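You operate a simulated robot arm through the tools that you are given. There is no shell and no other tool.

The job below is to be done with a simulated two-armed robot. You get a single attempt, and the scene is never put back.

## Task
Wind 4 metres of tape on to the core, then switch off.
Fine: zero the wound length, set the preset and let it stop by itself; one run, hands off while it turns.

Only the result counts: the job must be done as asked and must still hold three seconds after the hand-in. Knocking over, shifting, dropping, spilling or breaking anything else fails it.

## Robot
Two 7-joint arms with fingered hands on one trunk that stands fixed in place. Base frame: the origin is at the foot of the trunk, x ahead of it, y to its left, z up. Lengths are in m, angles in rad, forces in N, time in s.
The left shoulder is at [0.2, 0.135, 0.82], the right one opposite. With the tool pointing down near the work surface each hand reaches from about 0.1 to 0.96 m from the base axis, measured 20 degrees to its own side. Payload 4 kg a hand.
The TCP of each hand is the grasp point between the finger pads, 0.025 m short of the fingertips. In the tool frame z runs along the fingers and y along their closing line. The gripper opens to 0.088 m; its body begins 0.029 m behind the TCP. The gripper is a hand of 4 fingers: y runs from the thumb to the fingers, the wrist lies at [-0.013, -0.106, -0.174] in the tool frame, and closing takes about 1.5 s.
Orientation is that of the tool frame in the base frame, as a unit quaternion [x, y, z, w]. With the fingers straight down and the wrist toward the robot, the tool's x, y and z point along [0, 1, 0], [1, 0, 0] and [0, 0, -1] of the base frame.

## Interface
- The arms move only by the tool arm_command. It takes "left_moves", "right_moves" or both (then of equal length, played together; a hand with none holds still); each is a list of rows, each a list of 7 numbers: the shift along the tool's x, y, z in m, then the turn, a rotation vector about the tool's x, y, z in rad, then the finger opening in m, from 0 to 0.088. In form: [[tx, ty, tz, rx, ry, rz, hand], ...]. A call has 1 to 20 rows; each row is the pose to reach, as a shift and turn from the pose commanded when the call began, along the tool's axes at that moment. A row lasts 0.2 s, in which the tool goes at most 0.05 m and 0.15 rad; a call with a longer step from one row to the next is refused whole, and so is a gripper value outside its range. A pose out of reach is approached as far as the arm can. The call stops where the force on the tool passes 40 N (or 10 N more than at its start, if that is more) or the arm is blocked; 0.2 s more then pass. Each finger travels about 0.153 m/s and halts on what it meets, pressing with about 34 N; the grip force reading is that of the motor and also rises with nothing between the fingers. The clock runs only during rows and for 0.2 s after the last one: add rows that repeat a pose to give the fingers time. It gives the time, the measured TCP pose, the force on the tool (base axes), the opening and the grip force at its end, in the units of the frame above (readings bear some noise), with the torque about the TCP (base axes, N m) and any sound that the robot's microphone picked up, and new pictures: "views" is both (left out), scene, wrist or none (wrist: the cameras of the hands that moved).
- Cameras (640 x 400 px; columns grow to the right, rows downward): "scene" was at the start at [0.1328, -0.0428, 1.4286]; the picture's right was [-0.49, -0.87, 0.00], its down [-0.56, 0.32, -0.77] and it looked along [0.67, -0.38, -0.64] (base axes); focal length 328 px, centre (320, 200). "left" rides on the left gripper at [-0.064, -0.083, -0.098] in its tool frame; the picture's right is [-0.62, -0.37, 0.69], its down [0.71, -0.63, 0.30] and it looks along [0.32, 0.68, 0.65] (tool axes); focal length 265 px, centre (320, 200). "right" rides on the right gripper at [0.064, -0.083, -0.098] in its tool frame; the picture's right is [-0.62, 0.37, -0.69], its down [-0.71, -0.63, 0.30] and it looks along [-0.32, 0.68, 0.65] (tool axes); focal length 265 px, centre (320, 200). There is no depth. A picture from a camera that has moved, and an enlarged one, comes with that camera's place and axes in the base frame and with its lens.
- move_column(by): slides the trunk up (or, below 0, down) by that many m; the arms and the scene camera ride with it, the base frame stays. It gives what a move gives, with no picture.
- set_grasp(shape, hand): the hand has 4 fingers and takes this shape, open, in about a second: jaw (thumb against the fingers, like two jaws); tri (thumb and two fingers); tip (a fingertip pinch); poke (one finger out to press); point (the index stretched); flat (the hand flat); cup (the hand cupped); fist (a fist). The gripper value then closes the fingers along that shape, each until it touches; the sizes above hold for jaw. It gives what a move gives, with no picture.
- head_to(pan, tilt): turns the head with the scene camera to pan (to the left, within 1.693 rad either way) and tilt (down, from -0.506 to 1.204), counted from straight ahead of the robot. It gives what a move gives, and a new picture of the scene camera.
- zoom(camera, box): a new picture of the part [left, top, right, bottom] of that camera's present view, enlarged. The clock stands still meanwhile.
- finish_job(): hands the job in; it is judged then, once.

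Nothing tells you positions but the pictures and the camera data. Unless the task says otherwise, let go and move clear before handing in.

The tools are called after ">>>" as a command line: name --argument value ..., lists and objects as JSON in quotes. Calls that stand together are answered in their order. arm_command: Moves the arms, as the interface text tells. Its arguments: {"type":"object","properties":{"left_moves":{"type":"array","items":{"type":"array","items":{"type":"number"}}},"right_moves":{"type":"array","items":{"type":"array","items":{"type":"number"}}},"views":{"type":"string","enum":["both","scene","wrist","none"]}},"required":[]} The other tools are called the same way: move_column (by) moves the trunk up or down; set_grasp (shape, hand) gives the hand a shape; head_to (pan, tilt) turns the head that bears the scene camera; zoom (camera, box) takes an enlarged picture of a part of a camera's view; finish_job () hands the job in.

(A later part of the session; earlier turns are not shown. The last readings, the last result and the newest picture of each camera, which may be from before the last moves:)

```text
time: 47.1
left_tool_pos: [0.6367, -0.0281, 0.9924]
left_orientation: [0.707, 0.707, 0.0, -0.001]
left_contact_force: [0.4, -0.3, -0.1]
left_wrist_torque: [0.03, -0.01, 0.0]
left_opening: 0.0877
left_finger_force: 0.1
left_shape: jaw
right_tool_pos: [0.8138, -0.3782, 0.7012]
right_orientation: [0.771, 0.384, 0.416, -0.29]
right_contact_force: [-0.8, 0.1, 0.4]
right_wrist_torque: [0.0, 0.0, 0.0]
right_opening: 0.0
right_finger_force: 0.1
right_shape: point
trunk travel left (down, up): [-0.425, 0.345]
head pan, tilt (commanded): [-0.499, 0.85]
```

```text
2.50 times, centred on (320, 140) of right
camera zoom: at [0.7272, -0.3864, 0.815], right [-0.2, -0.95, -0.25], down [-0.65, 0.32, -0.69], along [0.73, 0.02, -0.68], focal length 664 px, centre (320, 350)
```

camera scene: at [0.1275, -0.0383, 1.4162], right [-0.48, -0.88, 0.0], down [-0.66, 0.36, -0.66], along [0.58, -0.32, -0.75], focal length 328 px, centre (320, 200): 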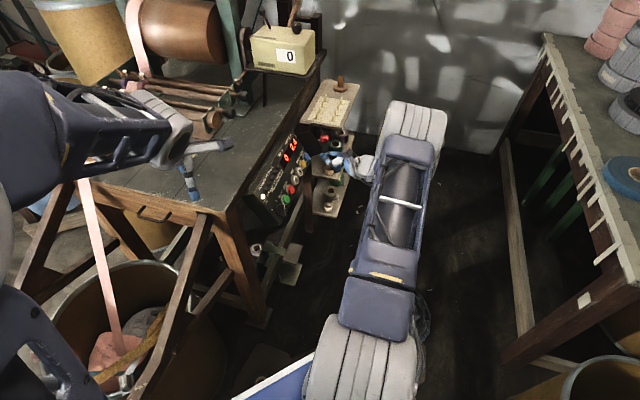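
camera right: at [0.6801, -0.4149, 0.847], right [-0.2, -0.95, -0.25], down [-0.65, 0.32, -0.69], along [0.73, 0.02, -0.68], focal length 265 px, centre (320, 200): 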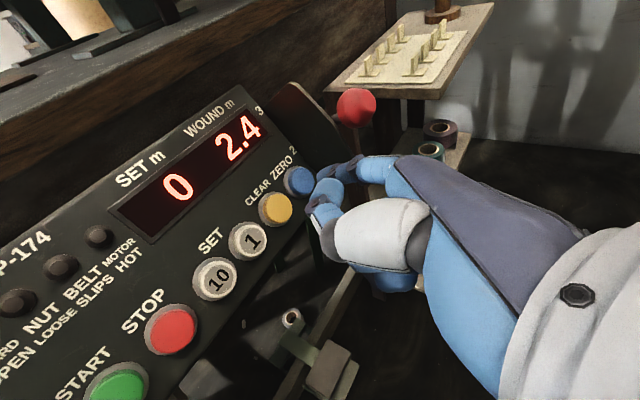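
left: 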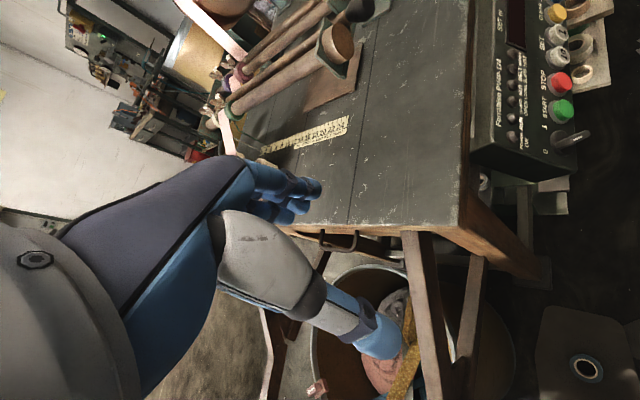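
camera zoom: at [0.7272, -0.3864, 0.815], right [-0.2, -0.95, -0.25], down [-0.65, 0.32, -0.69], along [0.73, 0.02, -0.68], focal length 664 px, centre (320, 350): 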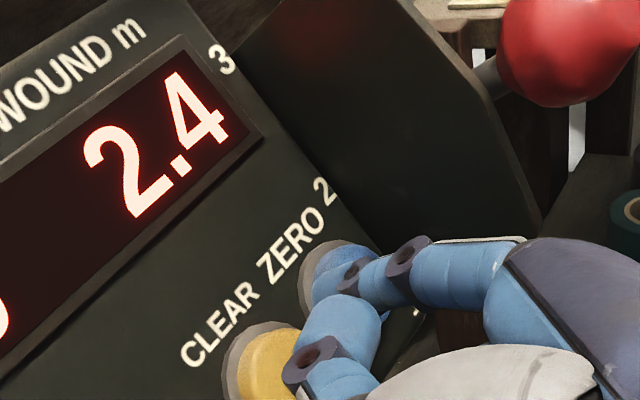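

No clear contact force yet; I'll advance a few more millimetres.

>>> arm_command --right_moves '[[0, 0.0014, 0.0026, 0, 0, 0, 0.088], [0, 0.0024, 0.0044, 0, 0, 0, 0.088], [0, 0.0029, 0.0053, 0, 0, 0, 0.088], [0, 0.0029, 0.0053, 0, 0, 0, 0.088]]' --views "none"

>>> zoom --camera "scene" --box '[275, 120, 345, 190]'

>>> zoom --camera "right" --box '[220, 60, 420, 220]'

```text
time: 48.1
left_tool_pos: [0.6372, -0.0282, 0.9925]
left_orientation: [0.707, 0.707, 0.0, 0.0]
left_contact_force: [0.0, -0.3, -0.3]
left_wrist_torque: [0.03, 0.02, 0.02]
left_opening: 0.0874
left_finger_force: 0.1
left_shape: jaw
right_tool_pos: [0.8172, -0.3759, 0.6988]
right_orientation: [0.772, 0.384, 0.417, -0.289]
right_contact_force: [-6.3, -3.1, 3.6]
right_wrist_torque: [-0.09, -0.18, -0.31]
right_opening: 0.0806
right_finger_force: 0.0
right_shape: point
trunk travel left (down, up): [-0.425, 0.345]
head pan, tilt (commanded): [-0.499, 0.85]
heard: click
```

```text
5.71 times, centred on (310, 155) of scene
camera zoom: at [0.1272, -0.0384, 1.4163], right [-0.48, -0.88, 0.0], down [-0.66, 0.36, -0.66], along [0.58, -0.32, -0.75], focal length 1873 px, centre (377, 457)
```

zoom: 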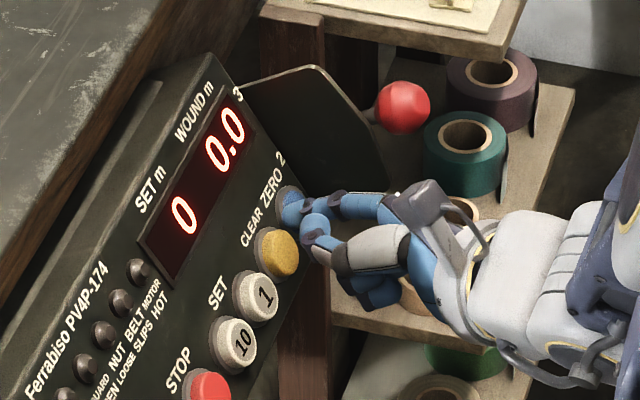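

```text
2.50 times, centred on (320, 140) of right
camera zoom: at [0.7314, -0.3837, 0.8124], right [-0.21, -0.95, -0.25], down [-0.65, 0.32, -0.69], along [0.73, 0.02, -0.68], focal length 664 px, centre (320, 350)
```

zoom: 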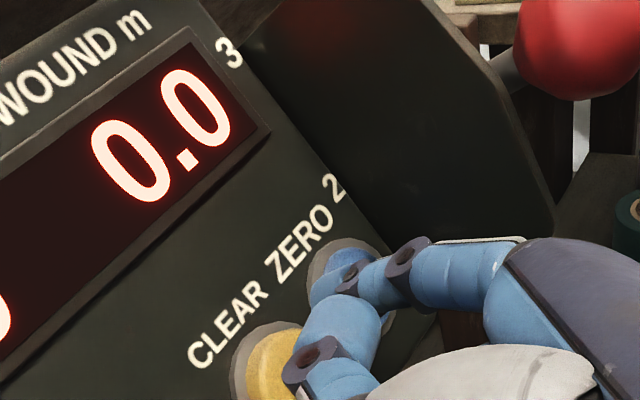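

ZERO clicked and WOUND now reads 0.0. I'll back off and move along to the SET "1" button, removing the lean so the thumb stays clear of "10".

>>> arm_command --right_moves '[[0, -0.012, -0.022, 0, 0, 0, 0.088], [0, -0.024, -0.0439, 0, 0, 0, 0.088], [0, -0.041, -0.044, 0.085, 0, 0, 0.088], [0, -0.058, -0.044, 0.17, 0, 0, 0.088], [0, -0.0739, -0.044, 0.25, 0, 0, 0.088], [0, -0.0739, -0.044, 0.25, 0, 0, 0.088]]' --views "none"

>>> zoom --camera "scene" --box '[265, 130, 345, 210]'

>>> zoom --camera "right" --box '[180, 40, 420, 220]'

>>> zoom --camera "left" --box '[480, 0, 640, 120]'

```text
time: 49.5
left_tool_pos: [0.6376, -0.0278, 0.991]
left_orientation: [0.707, 0.707, 0.0, 0.0]
left_contact_force: [0.0, 1.4, 0.9]
left_wrist_torque: [-0.02, -0.02, -0.01]
left_opening: 0.0877
left_finger_force: 0.1
left_shape: jaw
right_tool_pos: [0.74, -0.3672, 0.7271]
right_orientation: [0.729, 0.433, 0.365, -0.384]
right_contact_force: [0.0, 0.1, 0.3]
right_wrist_torque: [-0.05, -0.04, -0.01]
right_opening: 0.0
right_finger_force: 0.0
right_shape: point
trunk travel left (down, up): [-0.425, 0.345]
head pan, tilt (commanded): [-0.499, 0.85]
```

```text
5.00 times, centred on (305, 170) of scene
camera zoom: at [0.1275, -0.0384, 1.4162], right [-0.48, -0.88, 0.0], down [-0.66, 0.36, -0.66], along [0.58, -0.32, -0.75], focal length 1639 px, centre (395, 350)
```

zoom: 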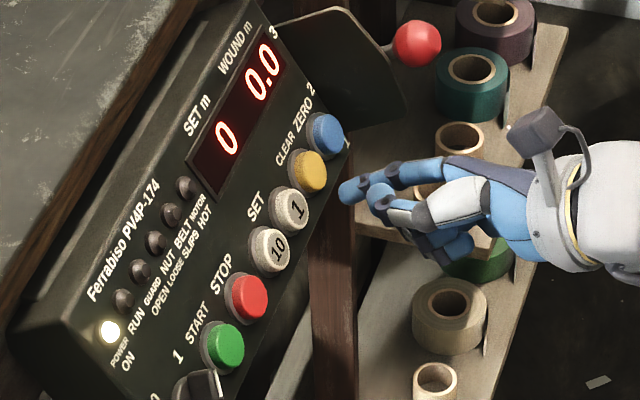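

```text
2.22 times, centred on (300, 130) of right
camera zoom: at [0.6679, -0.4048, 0.8464], right [-0.02, -0.95, -0.32], down [-0.77, 0.22, -0.6], along [0.64, 0.23, -0.73], focal length 590 px, centre (364, 356)
```

zoom: 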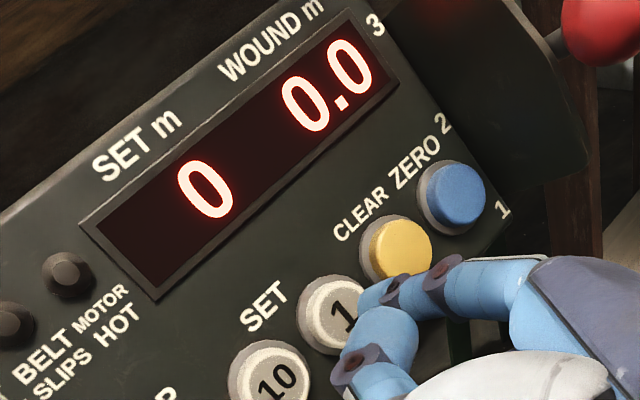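

```text
3.33 times, centred on (560, 60) of left
camera zoom: at [0.5547, -0.0933, 1.0895], right [-0.37, -0.62, -0.69], down [-0.63, 0.71, -0.3], along [0.68, 0.32, -0.65], focal length 885 px, centre (-480, 667)
```

zoom: 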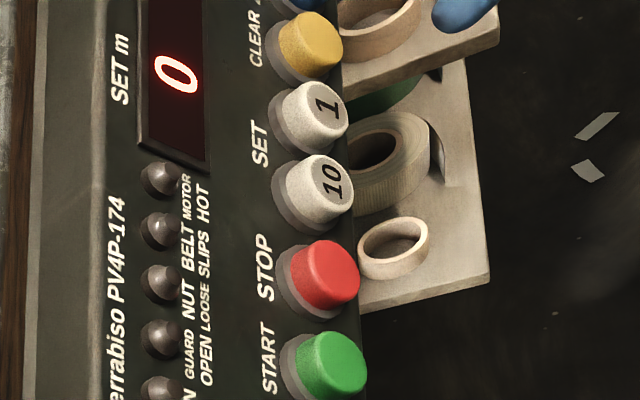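

The tip is in front of "1" but appears about 7 mm too high, so I'll shift down and approach.

>>> arm_command --right_moves '[[-0.003, 0.0072, 0.0132, 0, 0, 0, 0.088], [-0.006, 0.0144, 0.0263, 0, 0, 0, 0.088], [-0.006, 0.0144, 0.0263, 0, 0, 0, 0.088]]' --views "none"

>>> zoom --camera "scene" --box '[265, 140, 325, 200]'

>>> zoom --camera "right" --box '[200, 60, 400, 220]'

>>> zoom --camera "left" --box '[520, 0, 640, 100]'

```text
time: 50.4
left_tool_pos: [0.6372, -0.0281, 0.9913]
left_orientation: [0.707, 0.707, 0.0, 0.0]
left_contact_force: [-1.0, 0.7, 0.3]
left_wrist_torque: [0.0, 0.01, -0.03]
left_opening: 0.0875
left_finger_force: 0.0
left_shape: jaw
right_tool_pos: [0.7561, -0.3526, 0.7068]
right_orientation: [0.728, 0.434, 0.366, -0.384]
right_contact_force: [0.2, 0.0, 0.5]
right_wrist_torque: [0.02, 0.01, 0.01]
right_opening: 0.0003
right_finger_force: 0.1
right_shape: point
trunk travel left (down, up): [-0.425, 0.345]
head pan, tilt (commanded): [-0.499, 0.85]
```

```text
6.67 times, centred on (295, 170) of scene
camera zoom: at [0.1275, -0.0384, 1.4162], right [-0.48, -0.88, 0.0], down [-0.66, 0.36, -0.66], along [0.58, -0.32, -0.75], focal length 2185 px, centre (487, 400)
```

zoom: 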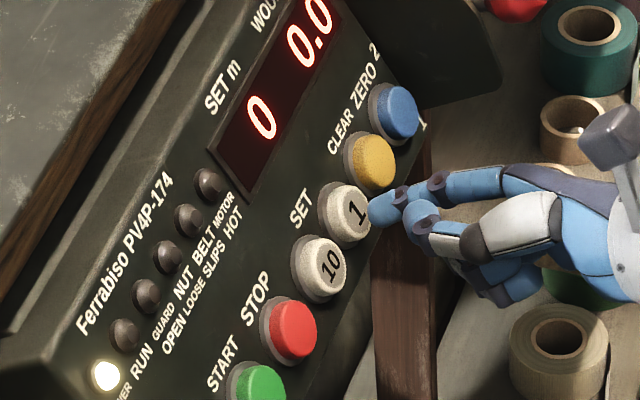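

```text
2.50 times, centred on (300, 140) of right
camera zoom: at [0.6843, -0.3891, 0.8262], right [-0.02, -0.95, -0.32], down [-0.77, 0.22, -0.6], along [0.64, 0.23, -0.73], focal length 664 px, centre (370, 350)
```

zoom: 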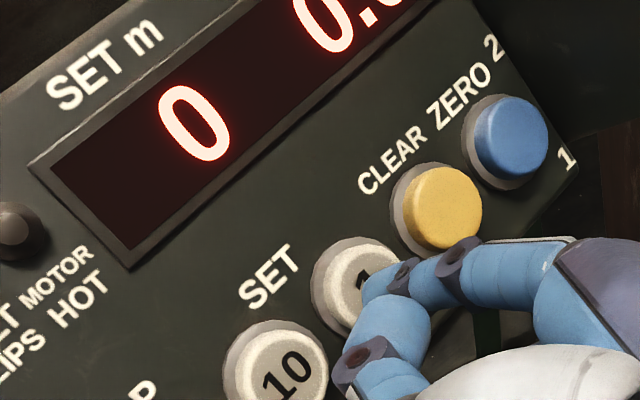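

```text
4.00 times, centred on (580, 50) of left
camera zoom: at [0.5547, -0.0933, 1.0895], right [-0.37, -0.62, -0.69], down [-0.63, 0.71, -0.3], along [0.68, 0.32, -0.65], focal length 1062 px, centre (-720, 800)
```

zoom: 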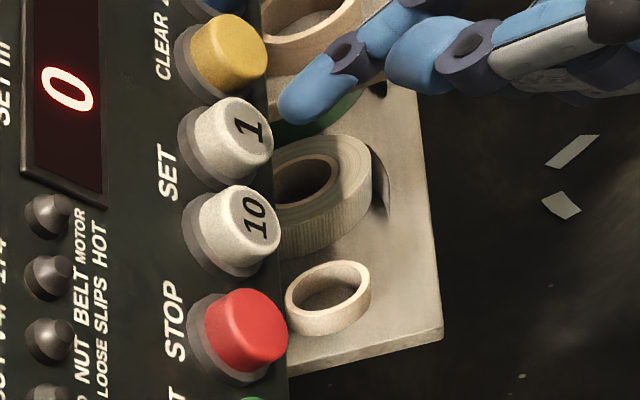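

The tip is about 13 mm from the "1" cap and 4 mm left of centre. I'll correct and press once, listening for the click.

>>> arm_command --right_moves '[[0, 0.0055, 0.0039, 0, 0, 0, 0.088], [0, 0.0084, 0.0091, 0, 0, 0, 0.088], [0, 0.0098, 0.0118, 0, 0, 0, 0.088], [0, 0.0107, 0.0135, 0, 0, 0, 0.088], [0, 0.0107, 0.0135, 0, 0, 0, 0.088]]' --views "none"

>>> zoom --camera "scene" --box '[265, 130, 325, 200]'

>>> zoom --camera "left" --box '[520, 0, 640, 100]'

```text
time: 51.5
left_tool_pos: [0.6376, -0.0286, 0.9919]
left_orientation: [0.707, 0.707, 0.0, 0.0]
left_contact_force: [0.6, -1.0, -0.6]
left_wrist_torque: [0.02, 0.01, 0.01]
left_opening: 0.0874
left_finger_force: 0.1
left_shape: jaw
right_tool_pos: [0.7668, -0.3455, 0.7015]
right_orientation: [0.729, 0.433, 0.365, -0.384]
right_contact_force: [-0.6, -1.6, -0.2]
right_wrist_torque: [-0.06, 0.0, -0.08]
right_opening: 0.0805
right_finger_force: 0.0
right_shape: point
trunk travel left (down, up): [-0.425, 0.345]
head pan, tilt (commanded): [-0.499, 0.85]
heard: click
```

```text
5.71 times, centred on (295, 165) of scene
camera zoom: at [0.1274, -0.0384, 1.4162], right [-0.48, -0.88, 0.0], down [-0.66, 0.36, -0.66], along [0.58, -0.32, -0.75], focal length 1873 px, centre (463, 400)
```

zoom: 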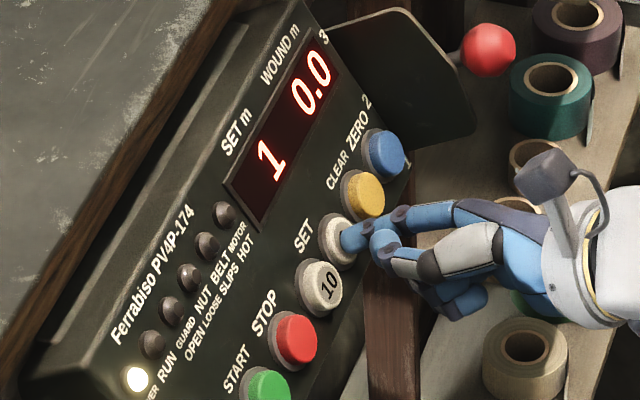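

```text
4.00 times, centred on (580, 50) of left
camera zoom: at [0.5547, -0.0933, 1.0895], right [-0.37, -0.62, -0.69], down [-0.63, 0.71, -0.3], along [0.68, 0.32, -0.65], focal length 1062 px, centre (-720, 800)
```

zoom: 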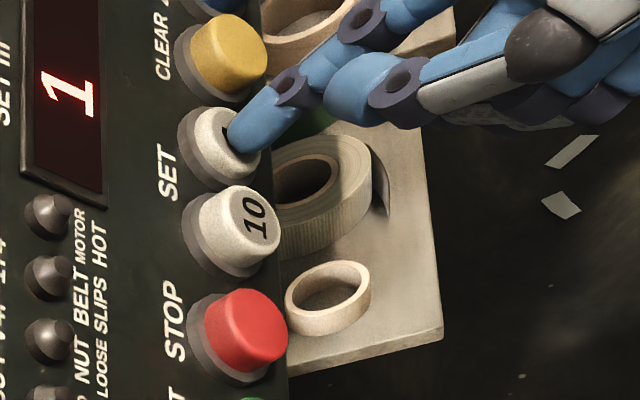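

SET shows 1 after one click. I'll lift off and press again with the same stroke.

>>> arm_command --right_moves '[[0, -0.0029, -0.0053, 0, 0, 0, 0.088], [0, -0.0058, -0.0105, 0, 0, 0, 0.088], [0, -0.0058, -0.0105, 0, 0, 0, 0.088], [0, -0.0024, -0.0044, 0, 0, 0, 0.088], [0, 0, 0, 0, 0, 0, 0.088], [0, 0, 0, 0, 0, 0, 0.088]]' --views "none"

>>> zoom --camera "scene" --box '[265, 130, 325, 200]'

```text
time: 53.0
left_tool_pos: [0.6373, -0.0278, 0.9916]
left_orientation: [0.708, 0.706, 0.0, 0.0]
left_contact_force: [-0.7, -0.3, 0.7]
left_wrist_torque: [0.06, 0.02, 0.0]
left_opening: 0.0876
left_finger_force: 0.1
left_shape: jaw
right_tool_pos: [0.7668, -0.344, 0.7005]
right_orientation: [0.729, 0.433, 0.365, -0.383]
right_contact_force: [-1.0, -2.1, 1.5]
right_wrist_torque: [-0.01, -0.04, -0.12]
right_opening: 0.0806
right_finger_force: 0.0
right_shape: point
trunk travel left (down, up): [-0.425, 0.345]
head pan, tilt (commanded): [-0.499, 0.85]
heard: click
```

```text
5.71 times, centred on (295, 165) of scene
camera zoom: at [0.1274, -0.0384, 1.4162], right [-0.48, -0.88, 0.0], down [-0.66, 0.36, -0.66], along [0.58, -0.32, -0.75], focal length 1873 px, centre (463, 400)
```

zoom: 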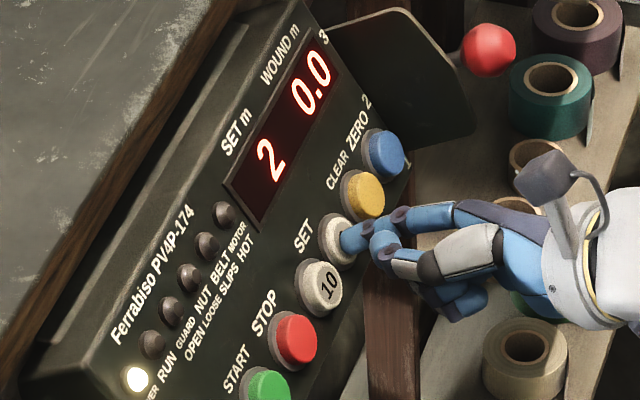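

SET shows 2. Same stroke again for 3.

>>> arm_command --right_moves '[[0, -0.0029, -0.0053, 0, 0, 0, 0.088], [0, -0.0058, -0.0105, 0, 0, 0, 0.088], [0, -0.0058, -0.0105, 0, 0, 0, 0.088], [0, -0.0024, -0.0044, 0, 0, 0, 0.088], [0, 0, 0, 0, 0, 0, 0.088], [0, 0, 0, 0, 0, 0, 0.088]]' --views "none"

>>> zoom --camera "scene" --box '[265, 130, 325, 200]'

```text
time: 54.4
left_tool_pos: [0.6362, -0.0287, 0.9915]
left_orientation: [0.707, 0.707, 0.0, 0.001]
left_contact_force: [0.1, 1.0, -0.4]
left_wrist_torque: [0.02, 0.03, 0.0]
left_opening: 0.0879
left_finger_force: 0.0
left_shape: jaw
right_tool_pos: [0.7673, -0.3446, 0.6993]
right_orientation: [0.729, 0.433, 0.365, -0.384]
right_contact_force: [-2.0, -1.8, 1.0]
right_wrist_torque: [-0.05, -0.05, -0.15]
right_opening: 0.0805
right_finger_force: 0.1
right_shape: point
trunk travel left (down, up): [-0.425, 0.345]
head pan, tilt (commanded): [-0.499, 0.85]
heard: click
```

```text
5.71 times, centred on (295, 165) of scene
camera zoom: at [0.1274, -0.0384, 1.4162], right [-0.48, -0.88, 0.0], down [-0.66, 0.36, -0.66], along [0.58, -0.32, -0.75], focal length 1873 px, centre (463, 400)
```

zoom: 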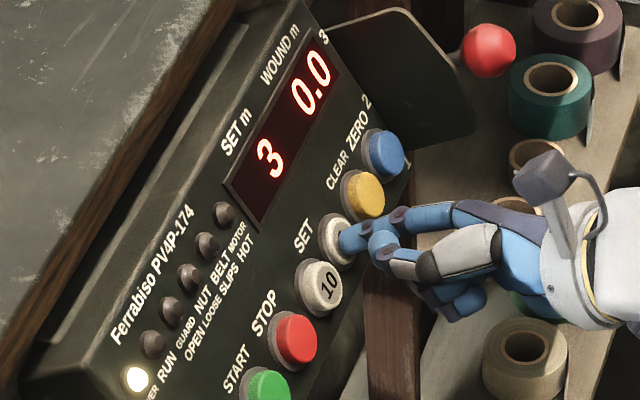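

SET shows 3. One more identical stroke for 4.

>>> arm_command --right_moves '[[0, -0.0029, -0.0053, 0, 0, 0, 0.088], [0, -0.0058, -0.0105, 0, 0, 0, 0.088], [0, -0.0058, -0.0105, 0, 0, 0, 0.088], [0, -0.0024, -0.0044, 0, 0, 0, 0.088], [0, 0, 0, 0, 0, 0, 0.088], [0, 0, 0, 0, 0, 0, 0.088]]' --views "none"

>>> zoom --camera "scene" --box '[265, 130, 325, 200]'

```text
time: 55.8
left_tool_pos: [0.6361, -0.0288, 0.9915]
left_orientation: [0.707, 0.707, 0.001, 0.0]
left_contact_force: [-0.5, 0.0, 0.1]
left_wrist_torque: [0.03, 0.0, 0.01]
left_opening: 0.0876
left_finger_force: 0.1
left_shape: jaw
right_tool_pos: [0.7669, -0.3445, 0.7004]
right_orientation: [0.73, 0.433, 0.365, -0.384]
right_contact_force: [-1.4, -1.3, 1.6]
right_wrist_torque: [-0.02, -0.04, -0.1]
right_opening: 0.0807
right_finger_force: 0.0
right_shape: point
trunk travel left (down, up): [-0.425, 0.345]
head pan, tilt (commanded): [-0.499, 0.85]
heard: click
```

```text
5.71 times, centred on (295, 165) of scene
camera zoom: at [0.1274, -0.0384, 1.4162], right [-0.48, -0.88, 0.0], down [-0.66, 0.36, -0.66], along [0.58, -0.32, -0.75], focal length 1873 px, centre (463, 400)
```

zoom: 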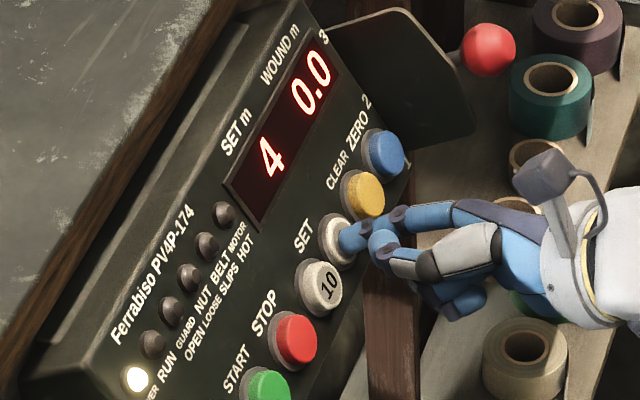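

SET 4, WOUND 0.0. Before starting, I'll back off and inspect the winder for guard, nut, belt, and the lever.

>>> arm_command --right_moves '[[0, -0.0192, -0.0351, 0, 0, 0, 0.088], [0, -0.0384, -0.0702, 0, 0, 0, 0.088], [0, -0.0575, -0.1053, 0, 0, 0, 0.088]]' --views "none"

>>> head_to --pan -0.35 --tilt 0.45

>>> zoom --camera "scene" --box '[180, 90, 380, 215]'

>>> zoom --camera "scene" --box '[220, 90, 320, 152]'

>>> zoom --camera "scene" --box '[290, 130, 390, 195]'

```text
time: 56.5
left_tool_pos: [0.6372, -0.0279, 0.991]
left_orientation: [0.707, 0.708, 0.0, -0.001]
left_contact_force: [-0.2, 0.3, 0.3]
left_wrist_torque: [0.02, -0.03, 0.02]
left_opening: 0.0876
left_finger_force: 0.1
left_shape: jaw
right_tool_pos: [0.694, -0.4194, 0.7609]
right_orientation: [0.729, 0.433, 0.365, -0.384]
right_contact_force: [-0.3, 0.1, 0.2]
right_wrist_torque: [0.03, 0.03, -0.02]
right_opening: 0.0
right_finger_force: 0.1
right_shape: point
trunk travel left (down, up): [-0.425, 0.345]
head pan, tilt (commanded): [-0.499, 0.85]
```

```text
time: 57.4
left_tool_pos: [0.6361, -0.0277, 0.9918]
left_orientation: [0.707, 0.707, 0.0, 0.0]
left_contact_force: [0.0, 0.3, -0.4]
left_wrist_torque: [-0.05, 0.01, 0.01]
left_opening: 0.0876
left_finger_force: 0.0
left_shape: jaw
right_tool_pos: [0.6947, -0.4192, 0.7623]
right_orientation: [0.729, 0.434, 0.365, -0.384]
right_contact_force: [0.4, 0.0, -0.2]
right_wrist_torque: [0.0, -0.01, 0.01]
right_opening: 0.0001
right_finger_force: 0.1
right_shape: point
trunk travel left (down, up): [-0.425, 0.345]
head pan, tilt (commanded): [-0.351, 0.45]
camera scene: at [0.1451, -0.0325, 1.4506], right [-0.34, -0.94, 0.0], down [-0.41, 0.15, -0.9], along [0.85, -0.31, -0.44], focal length 328 px, centre (320, 200)
```

scene: 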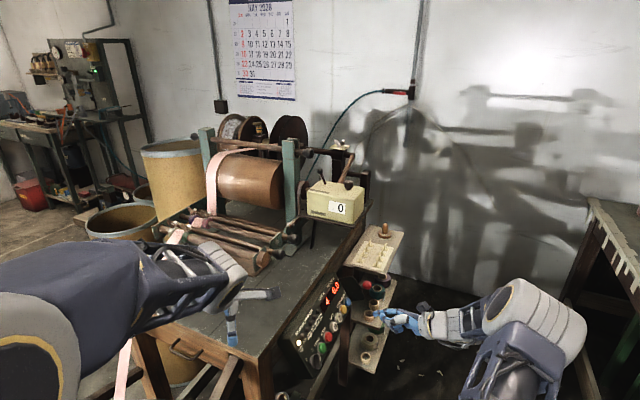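

```text
3.20 times, centred on (280, 152) of scene
camera zoom: at [0.1451, -0.0325, 1.4506], right [-0.34, -0.94, 0.0], down [-0.41, 0.15, -0.9], along [0.85, -0.31, -0.44], focal length 1049 px, centre (448, 352)
```

zoom: 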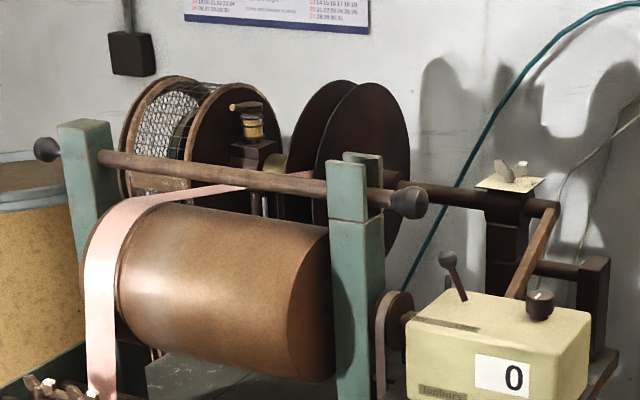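

```text
6.40 times, centred on (270, 121) of scene
camera zoom: at [0.1451, -0.0325, 1.4506], right [-0.34, -0.94, 0.0], down [-0.41, 0.15, -0.9], along [0.85, -0.31, -0.44], focal length 2097 px, centre (640, 706)
```

zoom: 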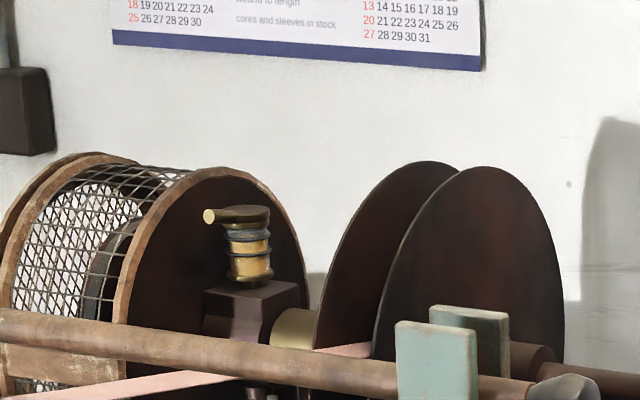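

```text
6.15 times, centred on (340, 162) of scene
camera zoom: at [0.1451, -0.0325, 1.4506], right [-0.34, -0.94, 0.0], down [-0.41, 0.15, -0.9], along [0.85, -0.31, -0.44], focal length 2017 px, centre (197, 431)
```

zoom: 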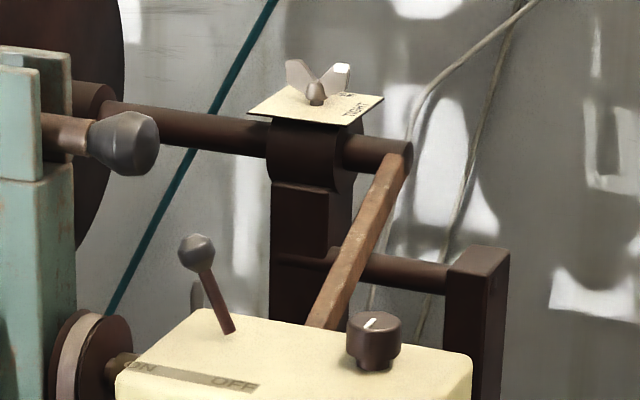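

The wing nut and reel are far out of reach, and no fault lamps are lit. I'll zoom on the counter box's lever and the wing nut plate to understand them.

>>> zoom --camera "scene" --box '[300, 155, 370, 225]'

>>> zoom --camera "scene" --box '[322, 128, 362, 162]'

>>> zoom --camera "right" --box '[0, 0, 640, 400]'

>>> zoom --camera "scene" --box '[205, 100, 265, 150]'

```text
5.71 times, centred on (335, 190) of scene
camera zoom: at [0.1451, -0.0325, 1.4506], right [-0.34, -0.94, 0.0], down [-0.41, 0.15, -0.9], along [0.85, -0.31, -0.44], focal length 1873 px, centre (234, 257)
```

zoom: 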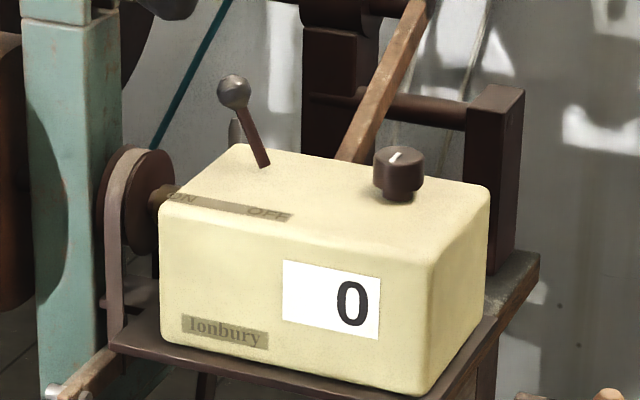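

```text
11.76 times, centred on (342, 145) of scene
camera zoom: at [0.1451, -0.0325, 1.4506], right [-0.34, -0.94, 0.0], down [-0.41, 0.15, -0.9], along [0.85, -0.31, -0.44], focal length 3856 px, centre (61, 847)
```

zoom: 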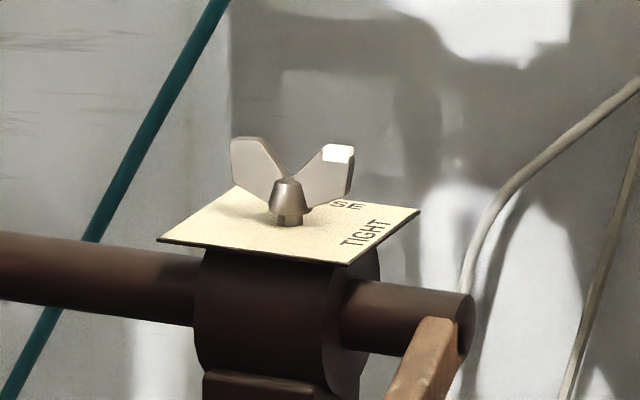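

```text
1.00 times, centred on (320, 200) of right (not enlarged: the box is as wide or as high as the picture)
camera zoom: at [0.6222, -0.4553, 0.8791], right [-0.02, -0.95, -0.32], down [-0.77, 0.22, -0.6], along [0.64, 0.23, -0.73], focal length 265 px, centre (320, 200)
```

zoom: 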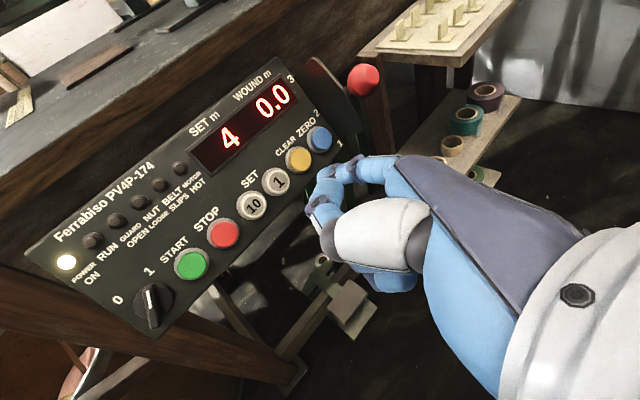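

```text
8.00 times, centred on (235, 125) of scene
camera zoom: at [0.1451, -0.0325, 1.4506], right [-0.34, -0.94, 0.0], down [-0.41, 0.15, -0.9], along [0.85, -0.31, -0.44], focal length 2622 px, centre (1000, 800)
```

zoom: 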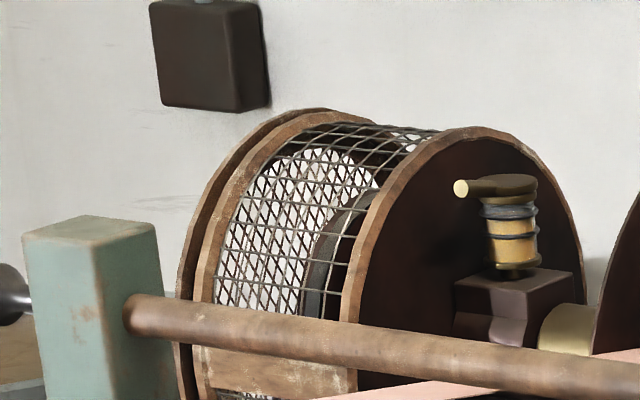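

Nothing within reach needs attending: no fault lamps, and the nut and guard mesh are beyond the arms. I'll bring the head back and hover over START.

>>> head_to --pan -0.5 --tilt 0.75

>>> arm_command --right_moves '[[-0.0003, -0.018, 0.03, 0, 0, 0, 0.088], [-0.0006, -0.0359, 0.06, 0, 0, 0, 0.088], [-0.0009, -0.0539, 0.09, 0, 0, 0, 0.088], [-0.0011, -0.0718, 0.12, 0, 0, 0, 0.088], [-0.0011, -0.0718, 0.12, 0, 0, 0, 0.088]]' --views "none"

>>> zoom --camera "scene" --box '[240, 140, 340, 230]'

>>> zoom --camera "left" --box '[500, 40, 640, 160]'

>>> zoom --camera "right" --box '[180, 40, 420, 220]'

```text
time: 58.2
left_tool_pos: [0.6361, -0.0283, 0.9925]
left_orientation: [0.707, 0.707, 0.0, 0.0]
left_contact_force: [-0.5, 0.2, 0.3]
left_wrist_torque: [-0.01, 0.01, -0.03]
left_opening: 0.0877
left_finger_force: 0.0
left_shape: jaw
right_tool_pos: [0.6935, -0.419, 0.7607]
right_orientation: [0.729, 0.434, 0.366, -0.384]
right_contact_force: [-0.2, 0.3, 0.1]
right_wrist_torque: [0.01, 0.02, 0.01]
right_opening: 0.0
right_finger_force: 0.0
right_shape: point
trunk travel left (down, up): [-0.425, 0.345]
head pan, tilt (commanded): [-0.499, 0.75]
camera scene: at [0.1316, -0.0406, 1.4243], right [-0.48, -0.88, 0.0], down [-0.6, 0.33, -0.73], along [0.64, -0.35, -0.68], focal length 328 px, centre (320, 200)
```

scene: 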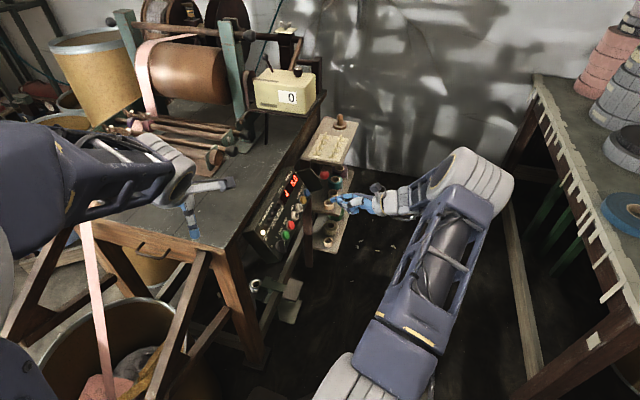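

```text
time: 59.4
left_tool_pos: [0.6369, -0.029, 0.992]
left_orientation: [0.707, 0.707, 0.0, 0.001]
left_contact_force: [-0.1, -0.2, 0.2]
left_wrist_torque: [-0.02, -0.01, 0.01]
left_opening: 0.0873
left_finger_force: 0.0
left_shape: jaw
right_tool_pos: [0.6509, -0.2906, 0.7259]
right_orientation: [0.728, 0.434, 0.366, -0.384]
right_contact_force: [0.3, -1.0, -0.4]
right_wrist_torque: [0.01, 0.01, 0.01]
right_opening: 0.0
right_finger_force: 0.1
right_shape: point
trunk travel left (down, up): [-0.425, 0.345]
head pan, tilt (commanded): [-0.499, 0.75]
```

```text
4.44 times, centred on (290, 185) of scene
camera zoom: at [0.1316, -0.0406, 1.4242], right [-0.48, -0.88, 0.0], down [-0.6, 0.33, -0.73], along [0.64, -0.35, -0.68], focal length 1456 px, centre (453, 267)
```

zoom: 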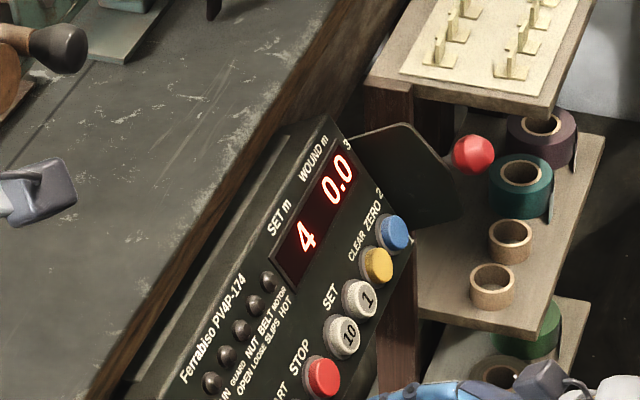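

```text
3.33 times, centred on (570, 100) of left
camera zoom: at [0.5547, -0.0933, 1.0895], right [-0.37, -0.62, -0.69], down [-0.63, 0.71, -0.3], along [0.68, 0.32, -0.65], focal length 885 px, centre (-513, 533)
```

zoom: 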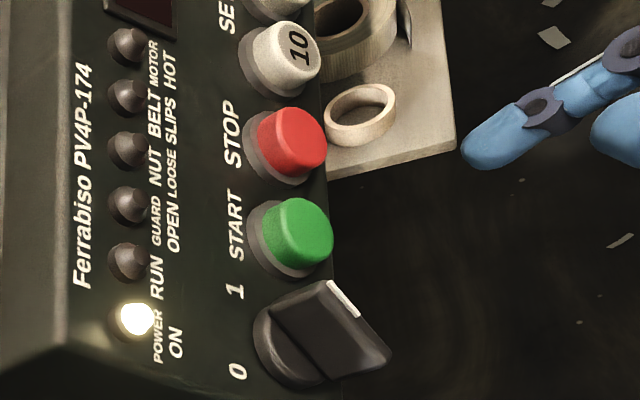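

```text
2.22 times, centred on (300, 130) of right
camera zoom: at [0.5798, -0.3271, 0.8435], right [-0.02, -0.95, -0.32], down [-0.77, 0.22, -0.6], along [0.64, 0.23, -0.73], focal length 590 px, centre (364, 356)
```

zoom: 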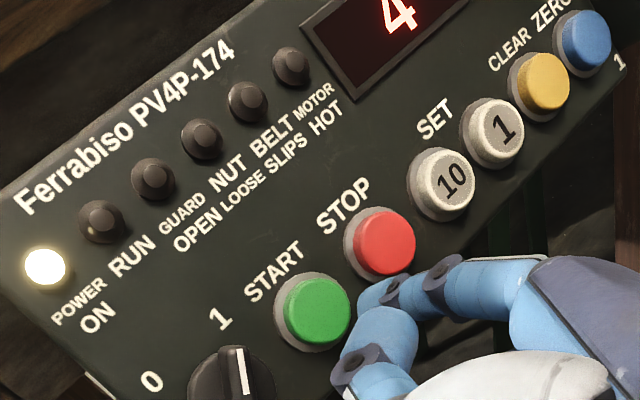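

The fingertip is well aligned with START. I'll press it with the same stroke and withdraw at once.

>>> arm_command --right_moves '[[0, 0.0144, 0.0263, 0, 0, 0, 0.088], [0, 0.0211, 0.0386, 0, 0, 0, 0.088], [0, 0.0235, 0.043, 0, 0, 0, 0.088], [0, 0.0244, 0.0448, 0, 0, 0, 0.088], [0, 0.0244, 0.0448, 0, 0, 0, 0.088], [0, 0.0096, 0.0176, 0, 0, 0, 0.088], [0, -0.0096, -0.0176, 0, 0, 0, 0.088], [0, -0.0335, -0.0614, 0, 0, 0, 0.088]]' --views "none"

>>> zoom --camera "scene" --box '[230, 80, 340, 260]'

>>> zoom --camera "right" --box '[0, 0, 420, 300]'

```text
time: 61.2
left_tool_pos: [0.637, -0.029, 0.9921]
left_orientation: [0.707, 0.708, 0.0, 0.0]
left_contact_force: [0.2, -0.1, -0.7]
left_wrist_torque: [-0.01, -0.01, -0.02]
left_opening: 0.0875
left_finger_force: 0.1
left_shape: jaw
right_tool_pos: [0.6097, -0.3331, 0.7583]
right_orientation: [0.729, 0.433, 0.365, -0.384]
right_contact_force: [-0.6, 0.1, 0.5]
right_wrist_torque: [0.02, 0.04, -0.02]
right_opening: 0.0001
right_finger_force: 0.1
right_shape: point
trunk travel left (down, up): [-0.425, 0.345]
head pan, tilt (commanded): [-0.499, 0.75]
heard: click
```

```text
2.22 times, centred on (285, 170) of scene
camera zoom: at [0.1318, -0.0405, 1.4241], right [-0.48, -0.88, 0.0], down [-0.6, 0.33, -0.73], along [0.64, -0.35, -0.68], focal length 728 px, centre (398, 267)
```

zoom: 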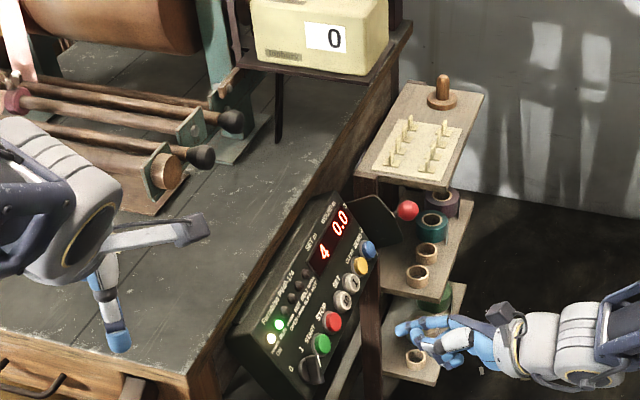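

```text
1.33 times, centred on (210, 150) of right
camera zoom: at [0.5382, -0.3694, 0.8776], right [-0.02, -0.95, -0.32], down [-0.77, 0.22, -0.6], along [0.64, 0.23, -0.73], focal length 354 px, centre (467, 267)
```

zoom: 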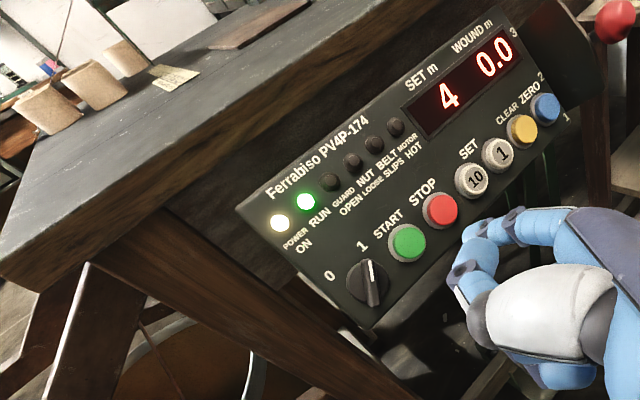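

RUN is lit and the hand is clear. I'll wait with still arms and watch the WOUND reading.

>>> arm_command --right_moves '[[0, 0, 0, 0, 0, 0, 0.088], [0, 0, 0, 0, 0, 0, 0.088], [0, 0, 0, 0, 0, 0, 0.088], [0, 0, 0, 0, 0, 0, 0.088], [0, 0, 0, 0, 0, 0, 0.088], [0, 0, 0, 0, 0, 0, 0.088], [0, 0, 0, 0, 0, 0, 0.088], [0, 0, 0, 0, 0, 0, 0.088], [0, 0, 0, 0, 0, 0, 0.088], [0, 0, 0, 0, 0, 0, 0.088]]' --views "both"

>>> zoom --camera "right" --box '[150, 0, 420, 200]'

```text
time: 63.4
left_tool_pos: [0.6368, -0.0285, 0.9918]
left_orientation: [0.708, 0.706, 0.0, 0.0]
left_contact_force: [0.0, -0.8, -0.3]
left_wrist_torque: [0.02, 0.03, 0.0]
left_opening: 0.0876
left_finger_force: 0.1
left_shape: jaw
right_tool_pos: [0.6096, -0.3333, 0.7598]
right_orientation: [0.729, 0.433, 0.365, -0.385]
right_contact_force: [-0.3, -0.1, 0.6]
right_wrist_torque: [0.0, 0.01, 0.0]
right_opening: 0.0001
right_finger_force: 0.0
right_shape: point
trunk travel left (down, up): [-0.425, 0.345]
head pan, tilt (commanded): [-0.499, 0.75]
camera scene: at [0.1316, -0.0406, 1.4242], right [-0.48, -0.88, 0.0], down [-0.6, 0.33, -0.73], along [0.64, -0.35, -0.68], focal length 328 px, centre (320, 200)
camera right: at [0.5381, -0.3697, 0.8775], right [-0.02, -0.95, -0.32], down [-0.77, 0.22, -0.6], along [0.64, 0.23, -0.73], focal length 265 px, centre (320, 200)
```

scene: 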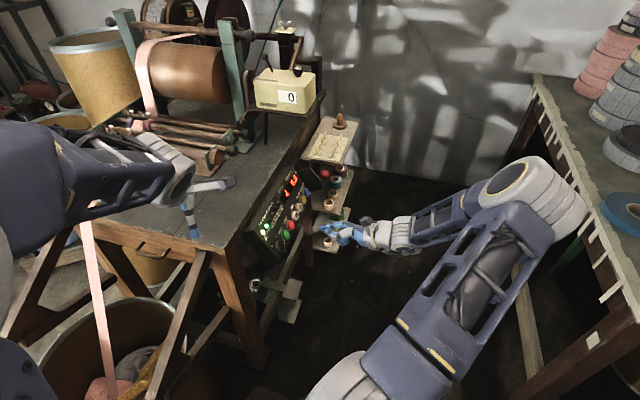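
right: 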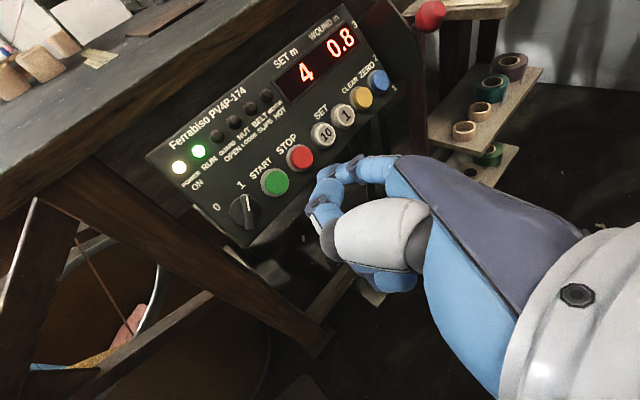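

```text
2.00 times, centred on (285, 100) of right
camera zoom: at [0.5381, -0.3697, 0.8775], right [-0.02, -0.95, -0.32], down [-0.77, 0.22, -0.6], along [0.64, 0.23, -0.73], focal length 531 px, centre (390, 400)
```

zoom: 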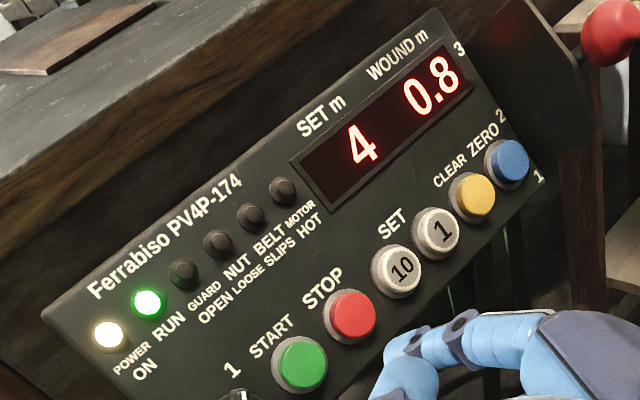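

WOUND 0.8 and rising with no fault lamps. I'll keep waiting.

>>> arm_command --right_moves '[[0, 0, 0, 0, 0, 0, 0.088], [0, 0, 0, 0, 0, 0, 0.088], [0, 0, 0, 0, 0, 0, 0.088], [0, 0, 0, 0, 0, 0, 0.088], [0, 0, 0, 0, 0, 0, 0.088], [0, 0, 0, 0, 0, 0, 0.088], [0, 0, 0, 0, 0, 0, 0.088], [0, 0, 0, 0, 0, 0, 0.088], [0, 0, 0, 0, 0, 0, 0.088], [0, 0, 0, 0, 0, 0, 0.088], [0, 0, 0, 0, 0, 0, 0.088], [0, 0, 0, 0, 0, 0, 0.088], [0, 0, 0, 0, 0, 0, 0.088], [0, 0, 0, 0, 0, 0, 0.088], [0, 0, 0, 0, 0, 0, 0.088]]' --views "wrist"

```text
time: 66.6
left_tool_pos: [0.6365, -0.0284, 0.9923]
left_orientation: [0.707, 0.707, 0.0, 0.001]
left_contact_force: [1.0, 0.1, 0.0]
left_wrist_torque: [-0.05, -0.03, -0.02]
left_opening: 0.0875
left_finger_force: 0.1
left_shape: jaw
right_tool_pos: [0.6099, -0.3337, 0.7589]
right_orientation: [0.73, 0.433, 0.365, -0.384]
right_contact_force: [-0.1, 1.1, -1.3]
right_wrist_torque: [-0.01, 0.03, -0.01]
right_opening: 0.0
right_finger_force: 0.0
right_shape: point
trunk travel left (down, up): [-0.425, 0.345]
head pan, tilt (commanded): [-0.499, 0.75]
camera right: at [0.5381, -0.3697, 0.8775], right [-0.02, -0.95, -0.32], down [-0.77, 0.22, -0.6], along [0.64, 0.23, -0.73], focal length 265 px, centre (320, 200)
```

right: 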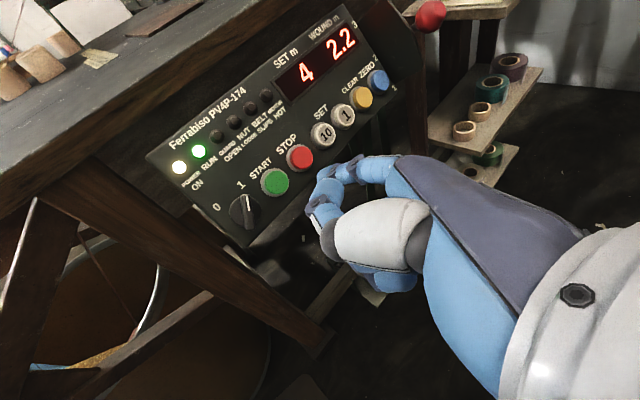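

WOUND 2.2, still running cleanly. I'll wait further.

>>> arm_command --right_moves '[[0, 0, 0, 0, 0, 0, 0.088], [0, 0, 0, 0, 0, 0, 0.088], [0, 0, 0, 0, 0, 0, 0.088], [0, 0, 0, 0, 0, 0, 0.088], [0, 0, 0, 0, 0, 0, 0.088], [0, 0, 0, 0, 0, 0, 0.088], [0, 0, 0, 0, 0, 0, 0.088], [0, 0, 0, 0, 0, 0, 0.088], [0, 0, 0, 0, 0, 0, 0.088], [0, 0, 0, 0, 0, 0, 0.088], [0, 0, 0, 0, 0, 0, 0.088], [0, 0, 0, 0, 0, 0, 0.088], [0, 0, 0, 0, 0, 0, 0.088], [0, 0, 0, 0, 0, 0, 0.088], [0, 0, 0, 0, 0, 0, 0.088], [0, 0, 0, 0, 0, 0, 0.088], [0, 0, 0, 0, 0, 0, 0.088], [0, 0, 0, 0, 0, 0, 0.088], [0, 0, 0, 0, 0, 0, 0.088]]' --views "both"

```text
time: 70.6
left_tool_pos: [0.636, -0.0287, 0.992]
left_orientation: [0.707, 0.707, 0.0, 0.0]
left_contact_force: [0.5, -0.3, 0.8]
left_wrist_torque: [0.0, -0.01, -0.02]
left_opening: 0.0875
left_finger_force: 0.1
left_shape: jaw
right_tool_pos: [0.6095, -0.3331, 0.7602]
right_orientation: [0.729, 0.433, 0.365, -0.384]
right_contact_force: [0.2, -0.3, 0.0]
right_wrist_torque: [0.0, -0.01, 0.01]
right_opening: 0.0
right_finger_force: 0.0
right_shape: point
trunk travel left (down, up): [-0.425, 0.345]
head pan, tilt (commanded): [-0.499, 0.75]
camera scene: at [0.1316, -0.0406, 1.4242], right [-0.48, -0.88, 0.0], down [-0.6, 0.33, -0.73], along [0.64, -0.35, -0.68], focal length 328 px, centre (320, 200)
camera right: at [0.5381, -0.3697, 0.8775], right [-0.02, -0.95, -0.32], down [-0.77, 0.22, -0.6], along [0.64, 0.23, -0.73], focal length 265 px, centre (320, 200)
```

scene: 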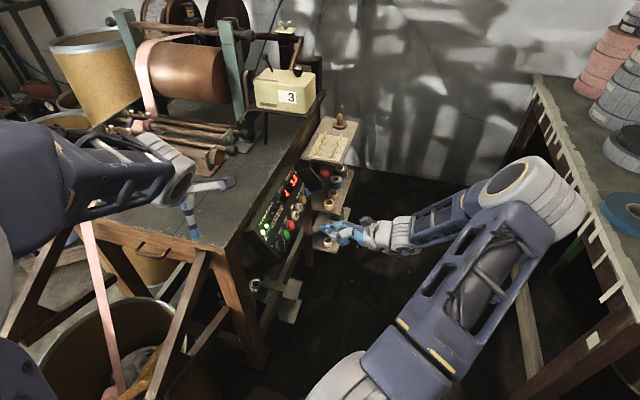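
right: 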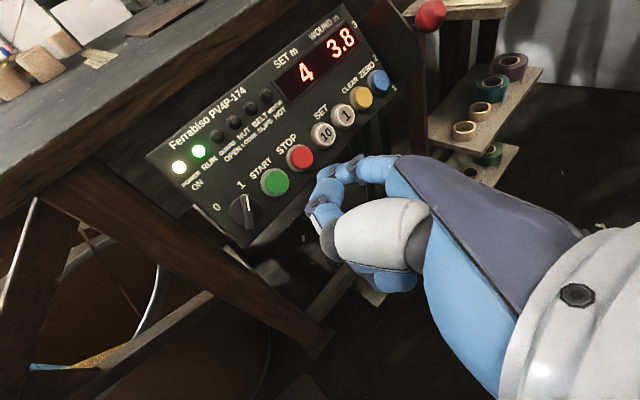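

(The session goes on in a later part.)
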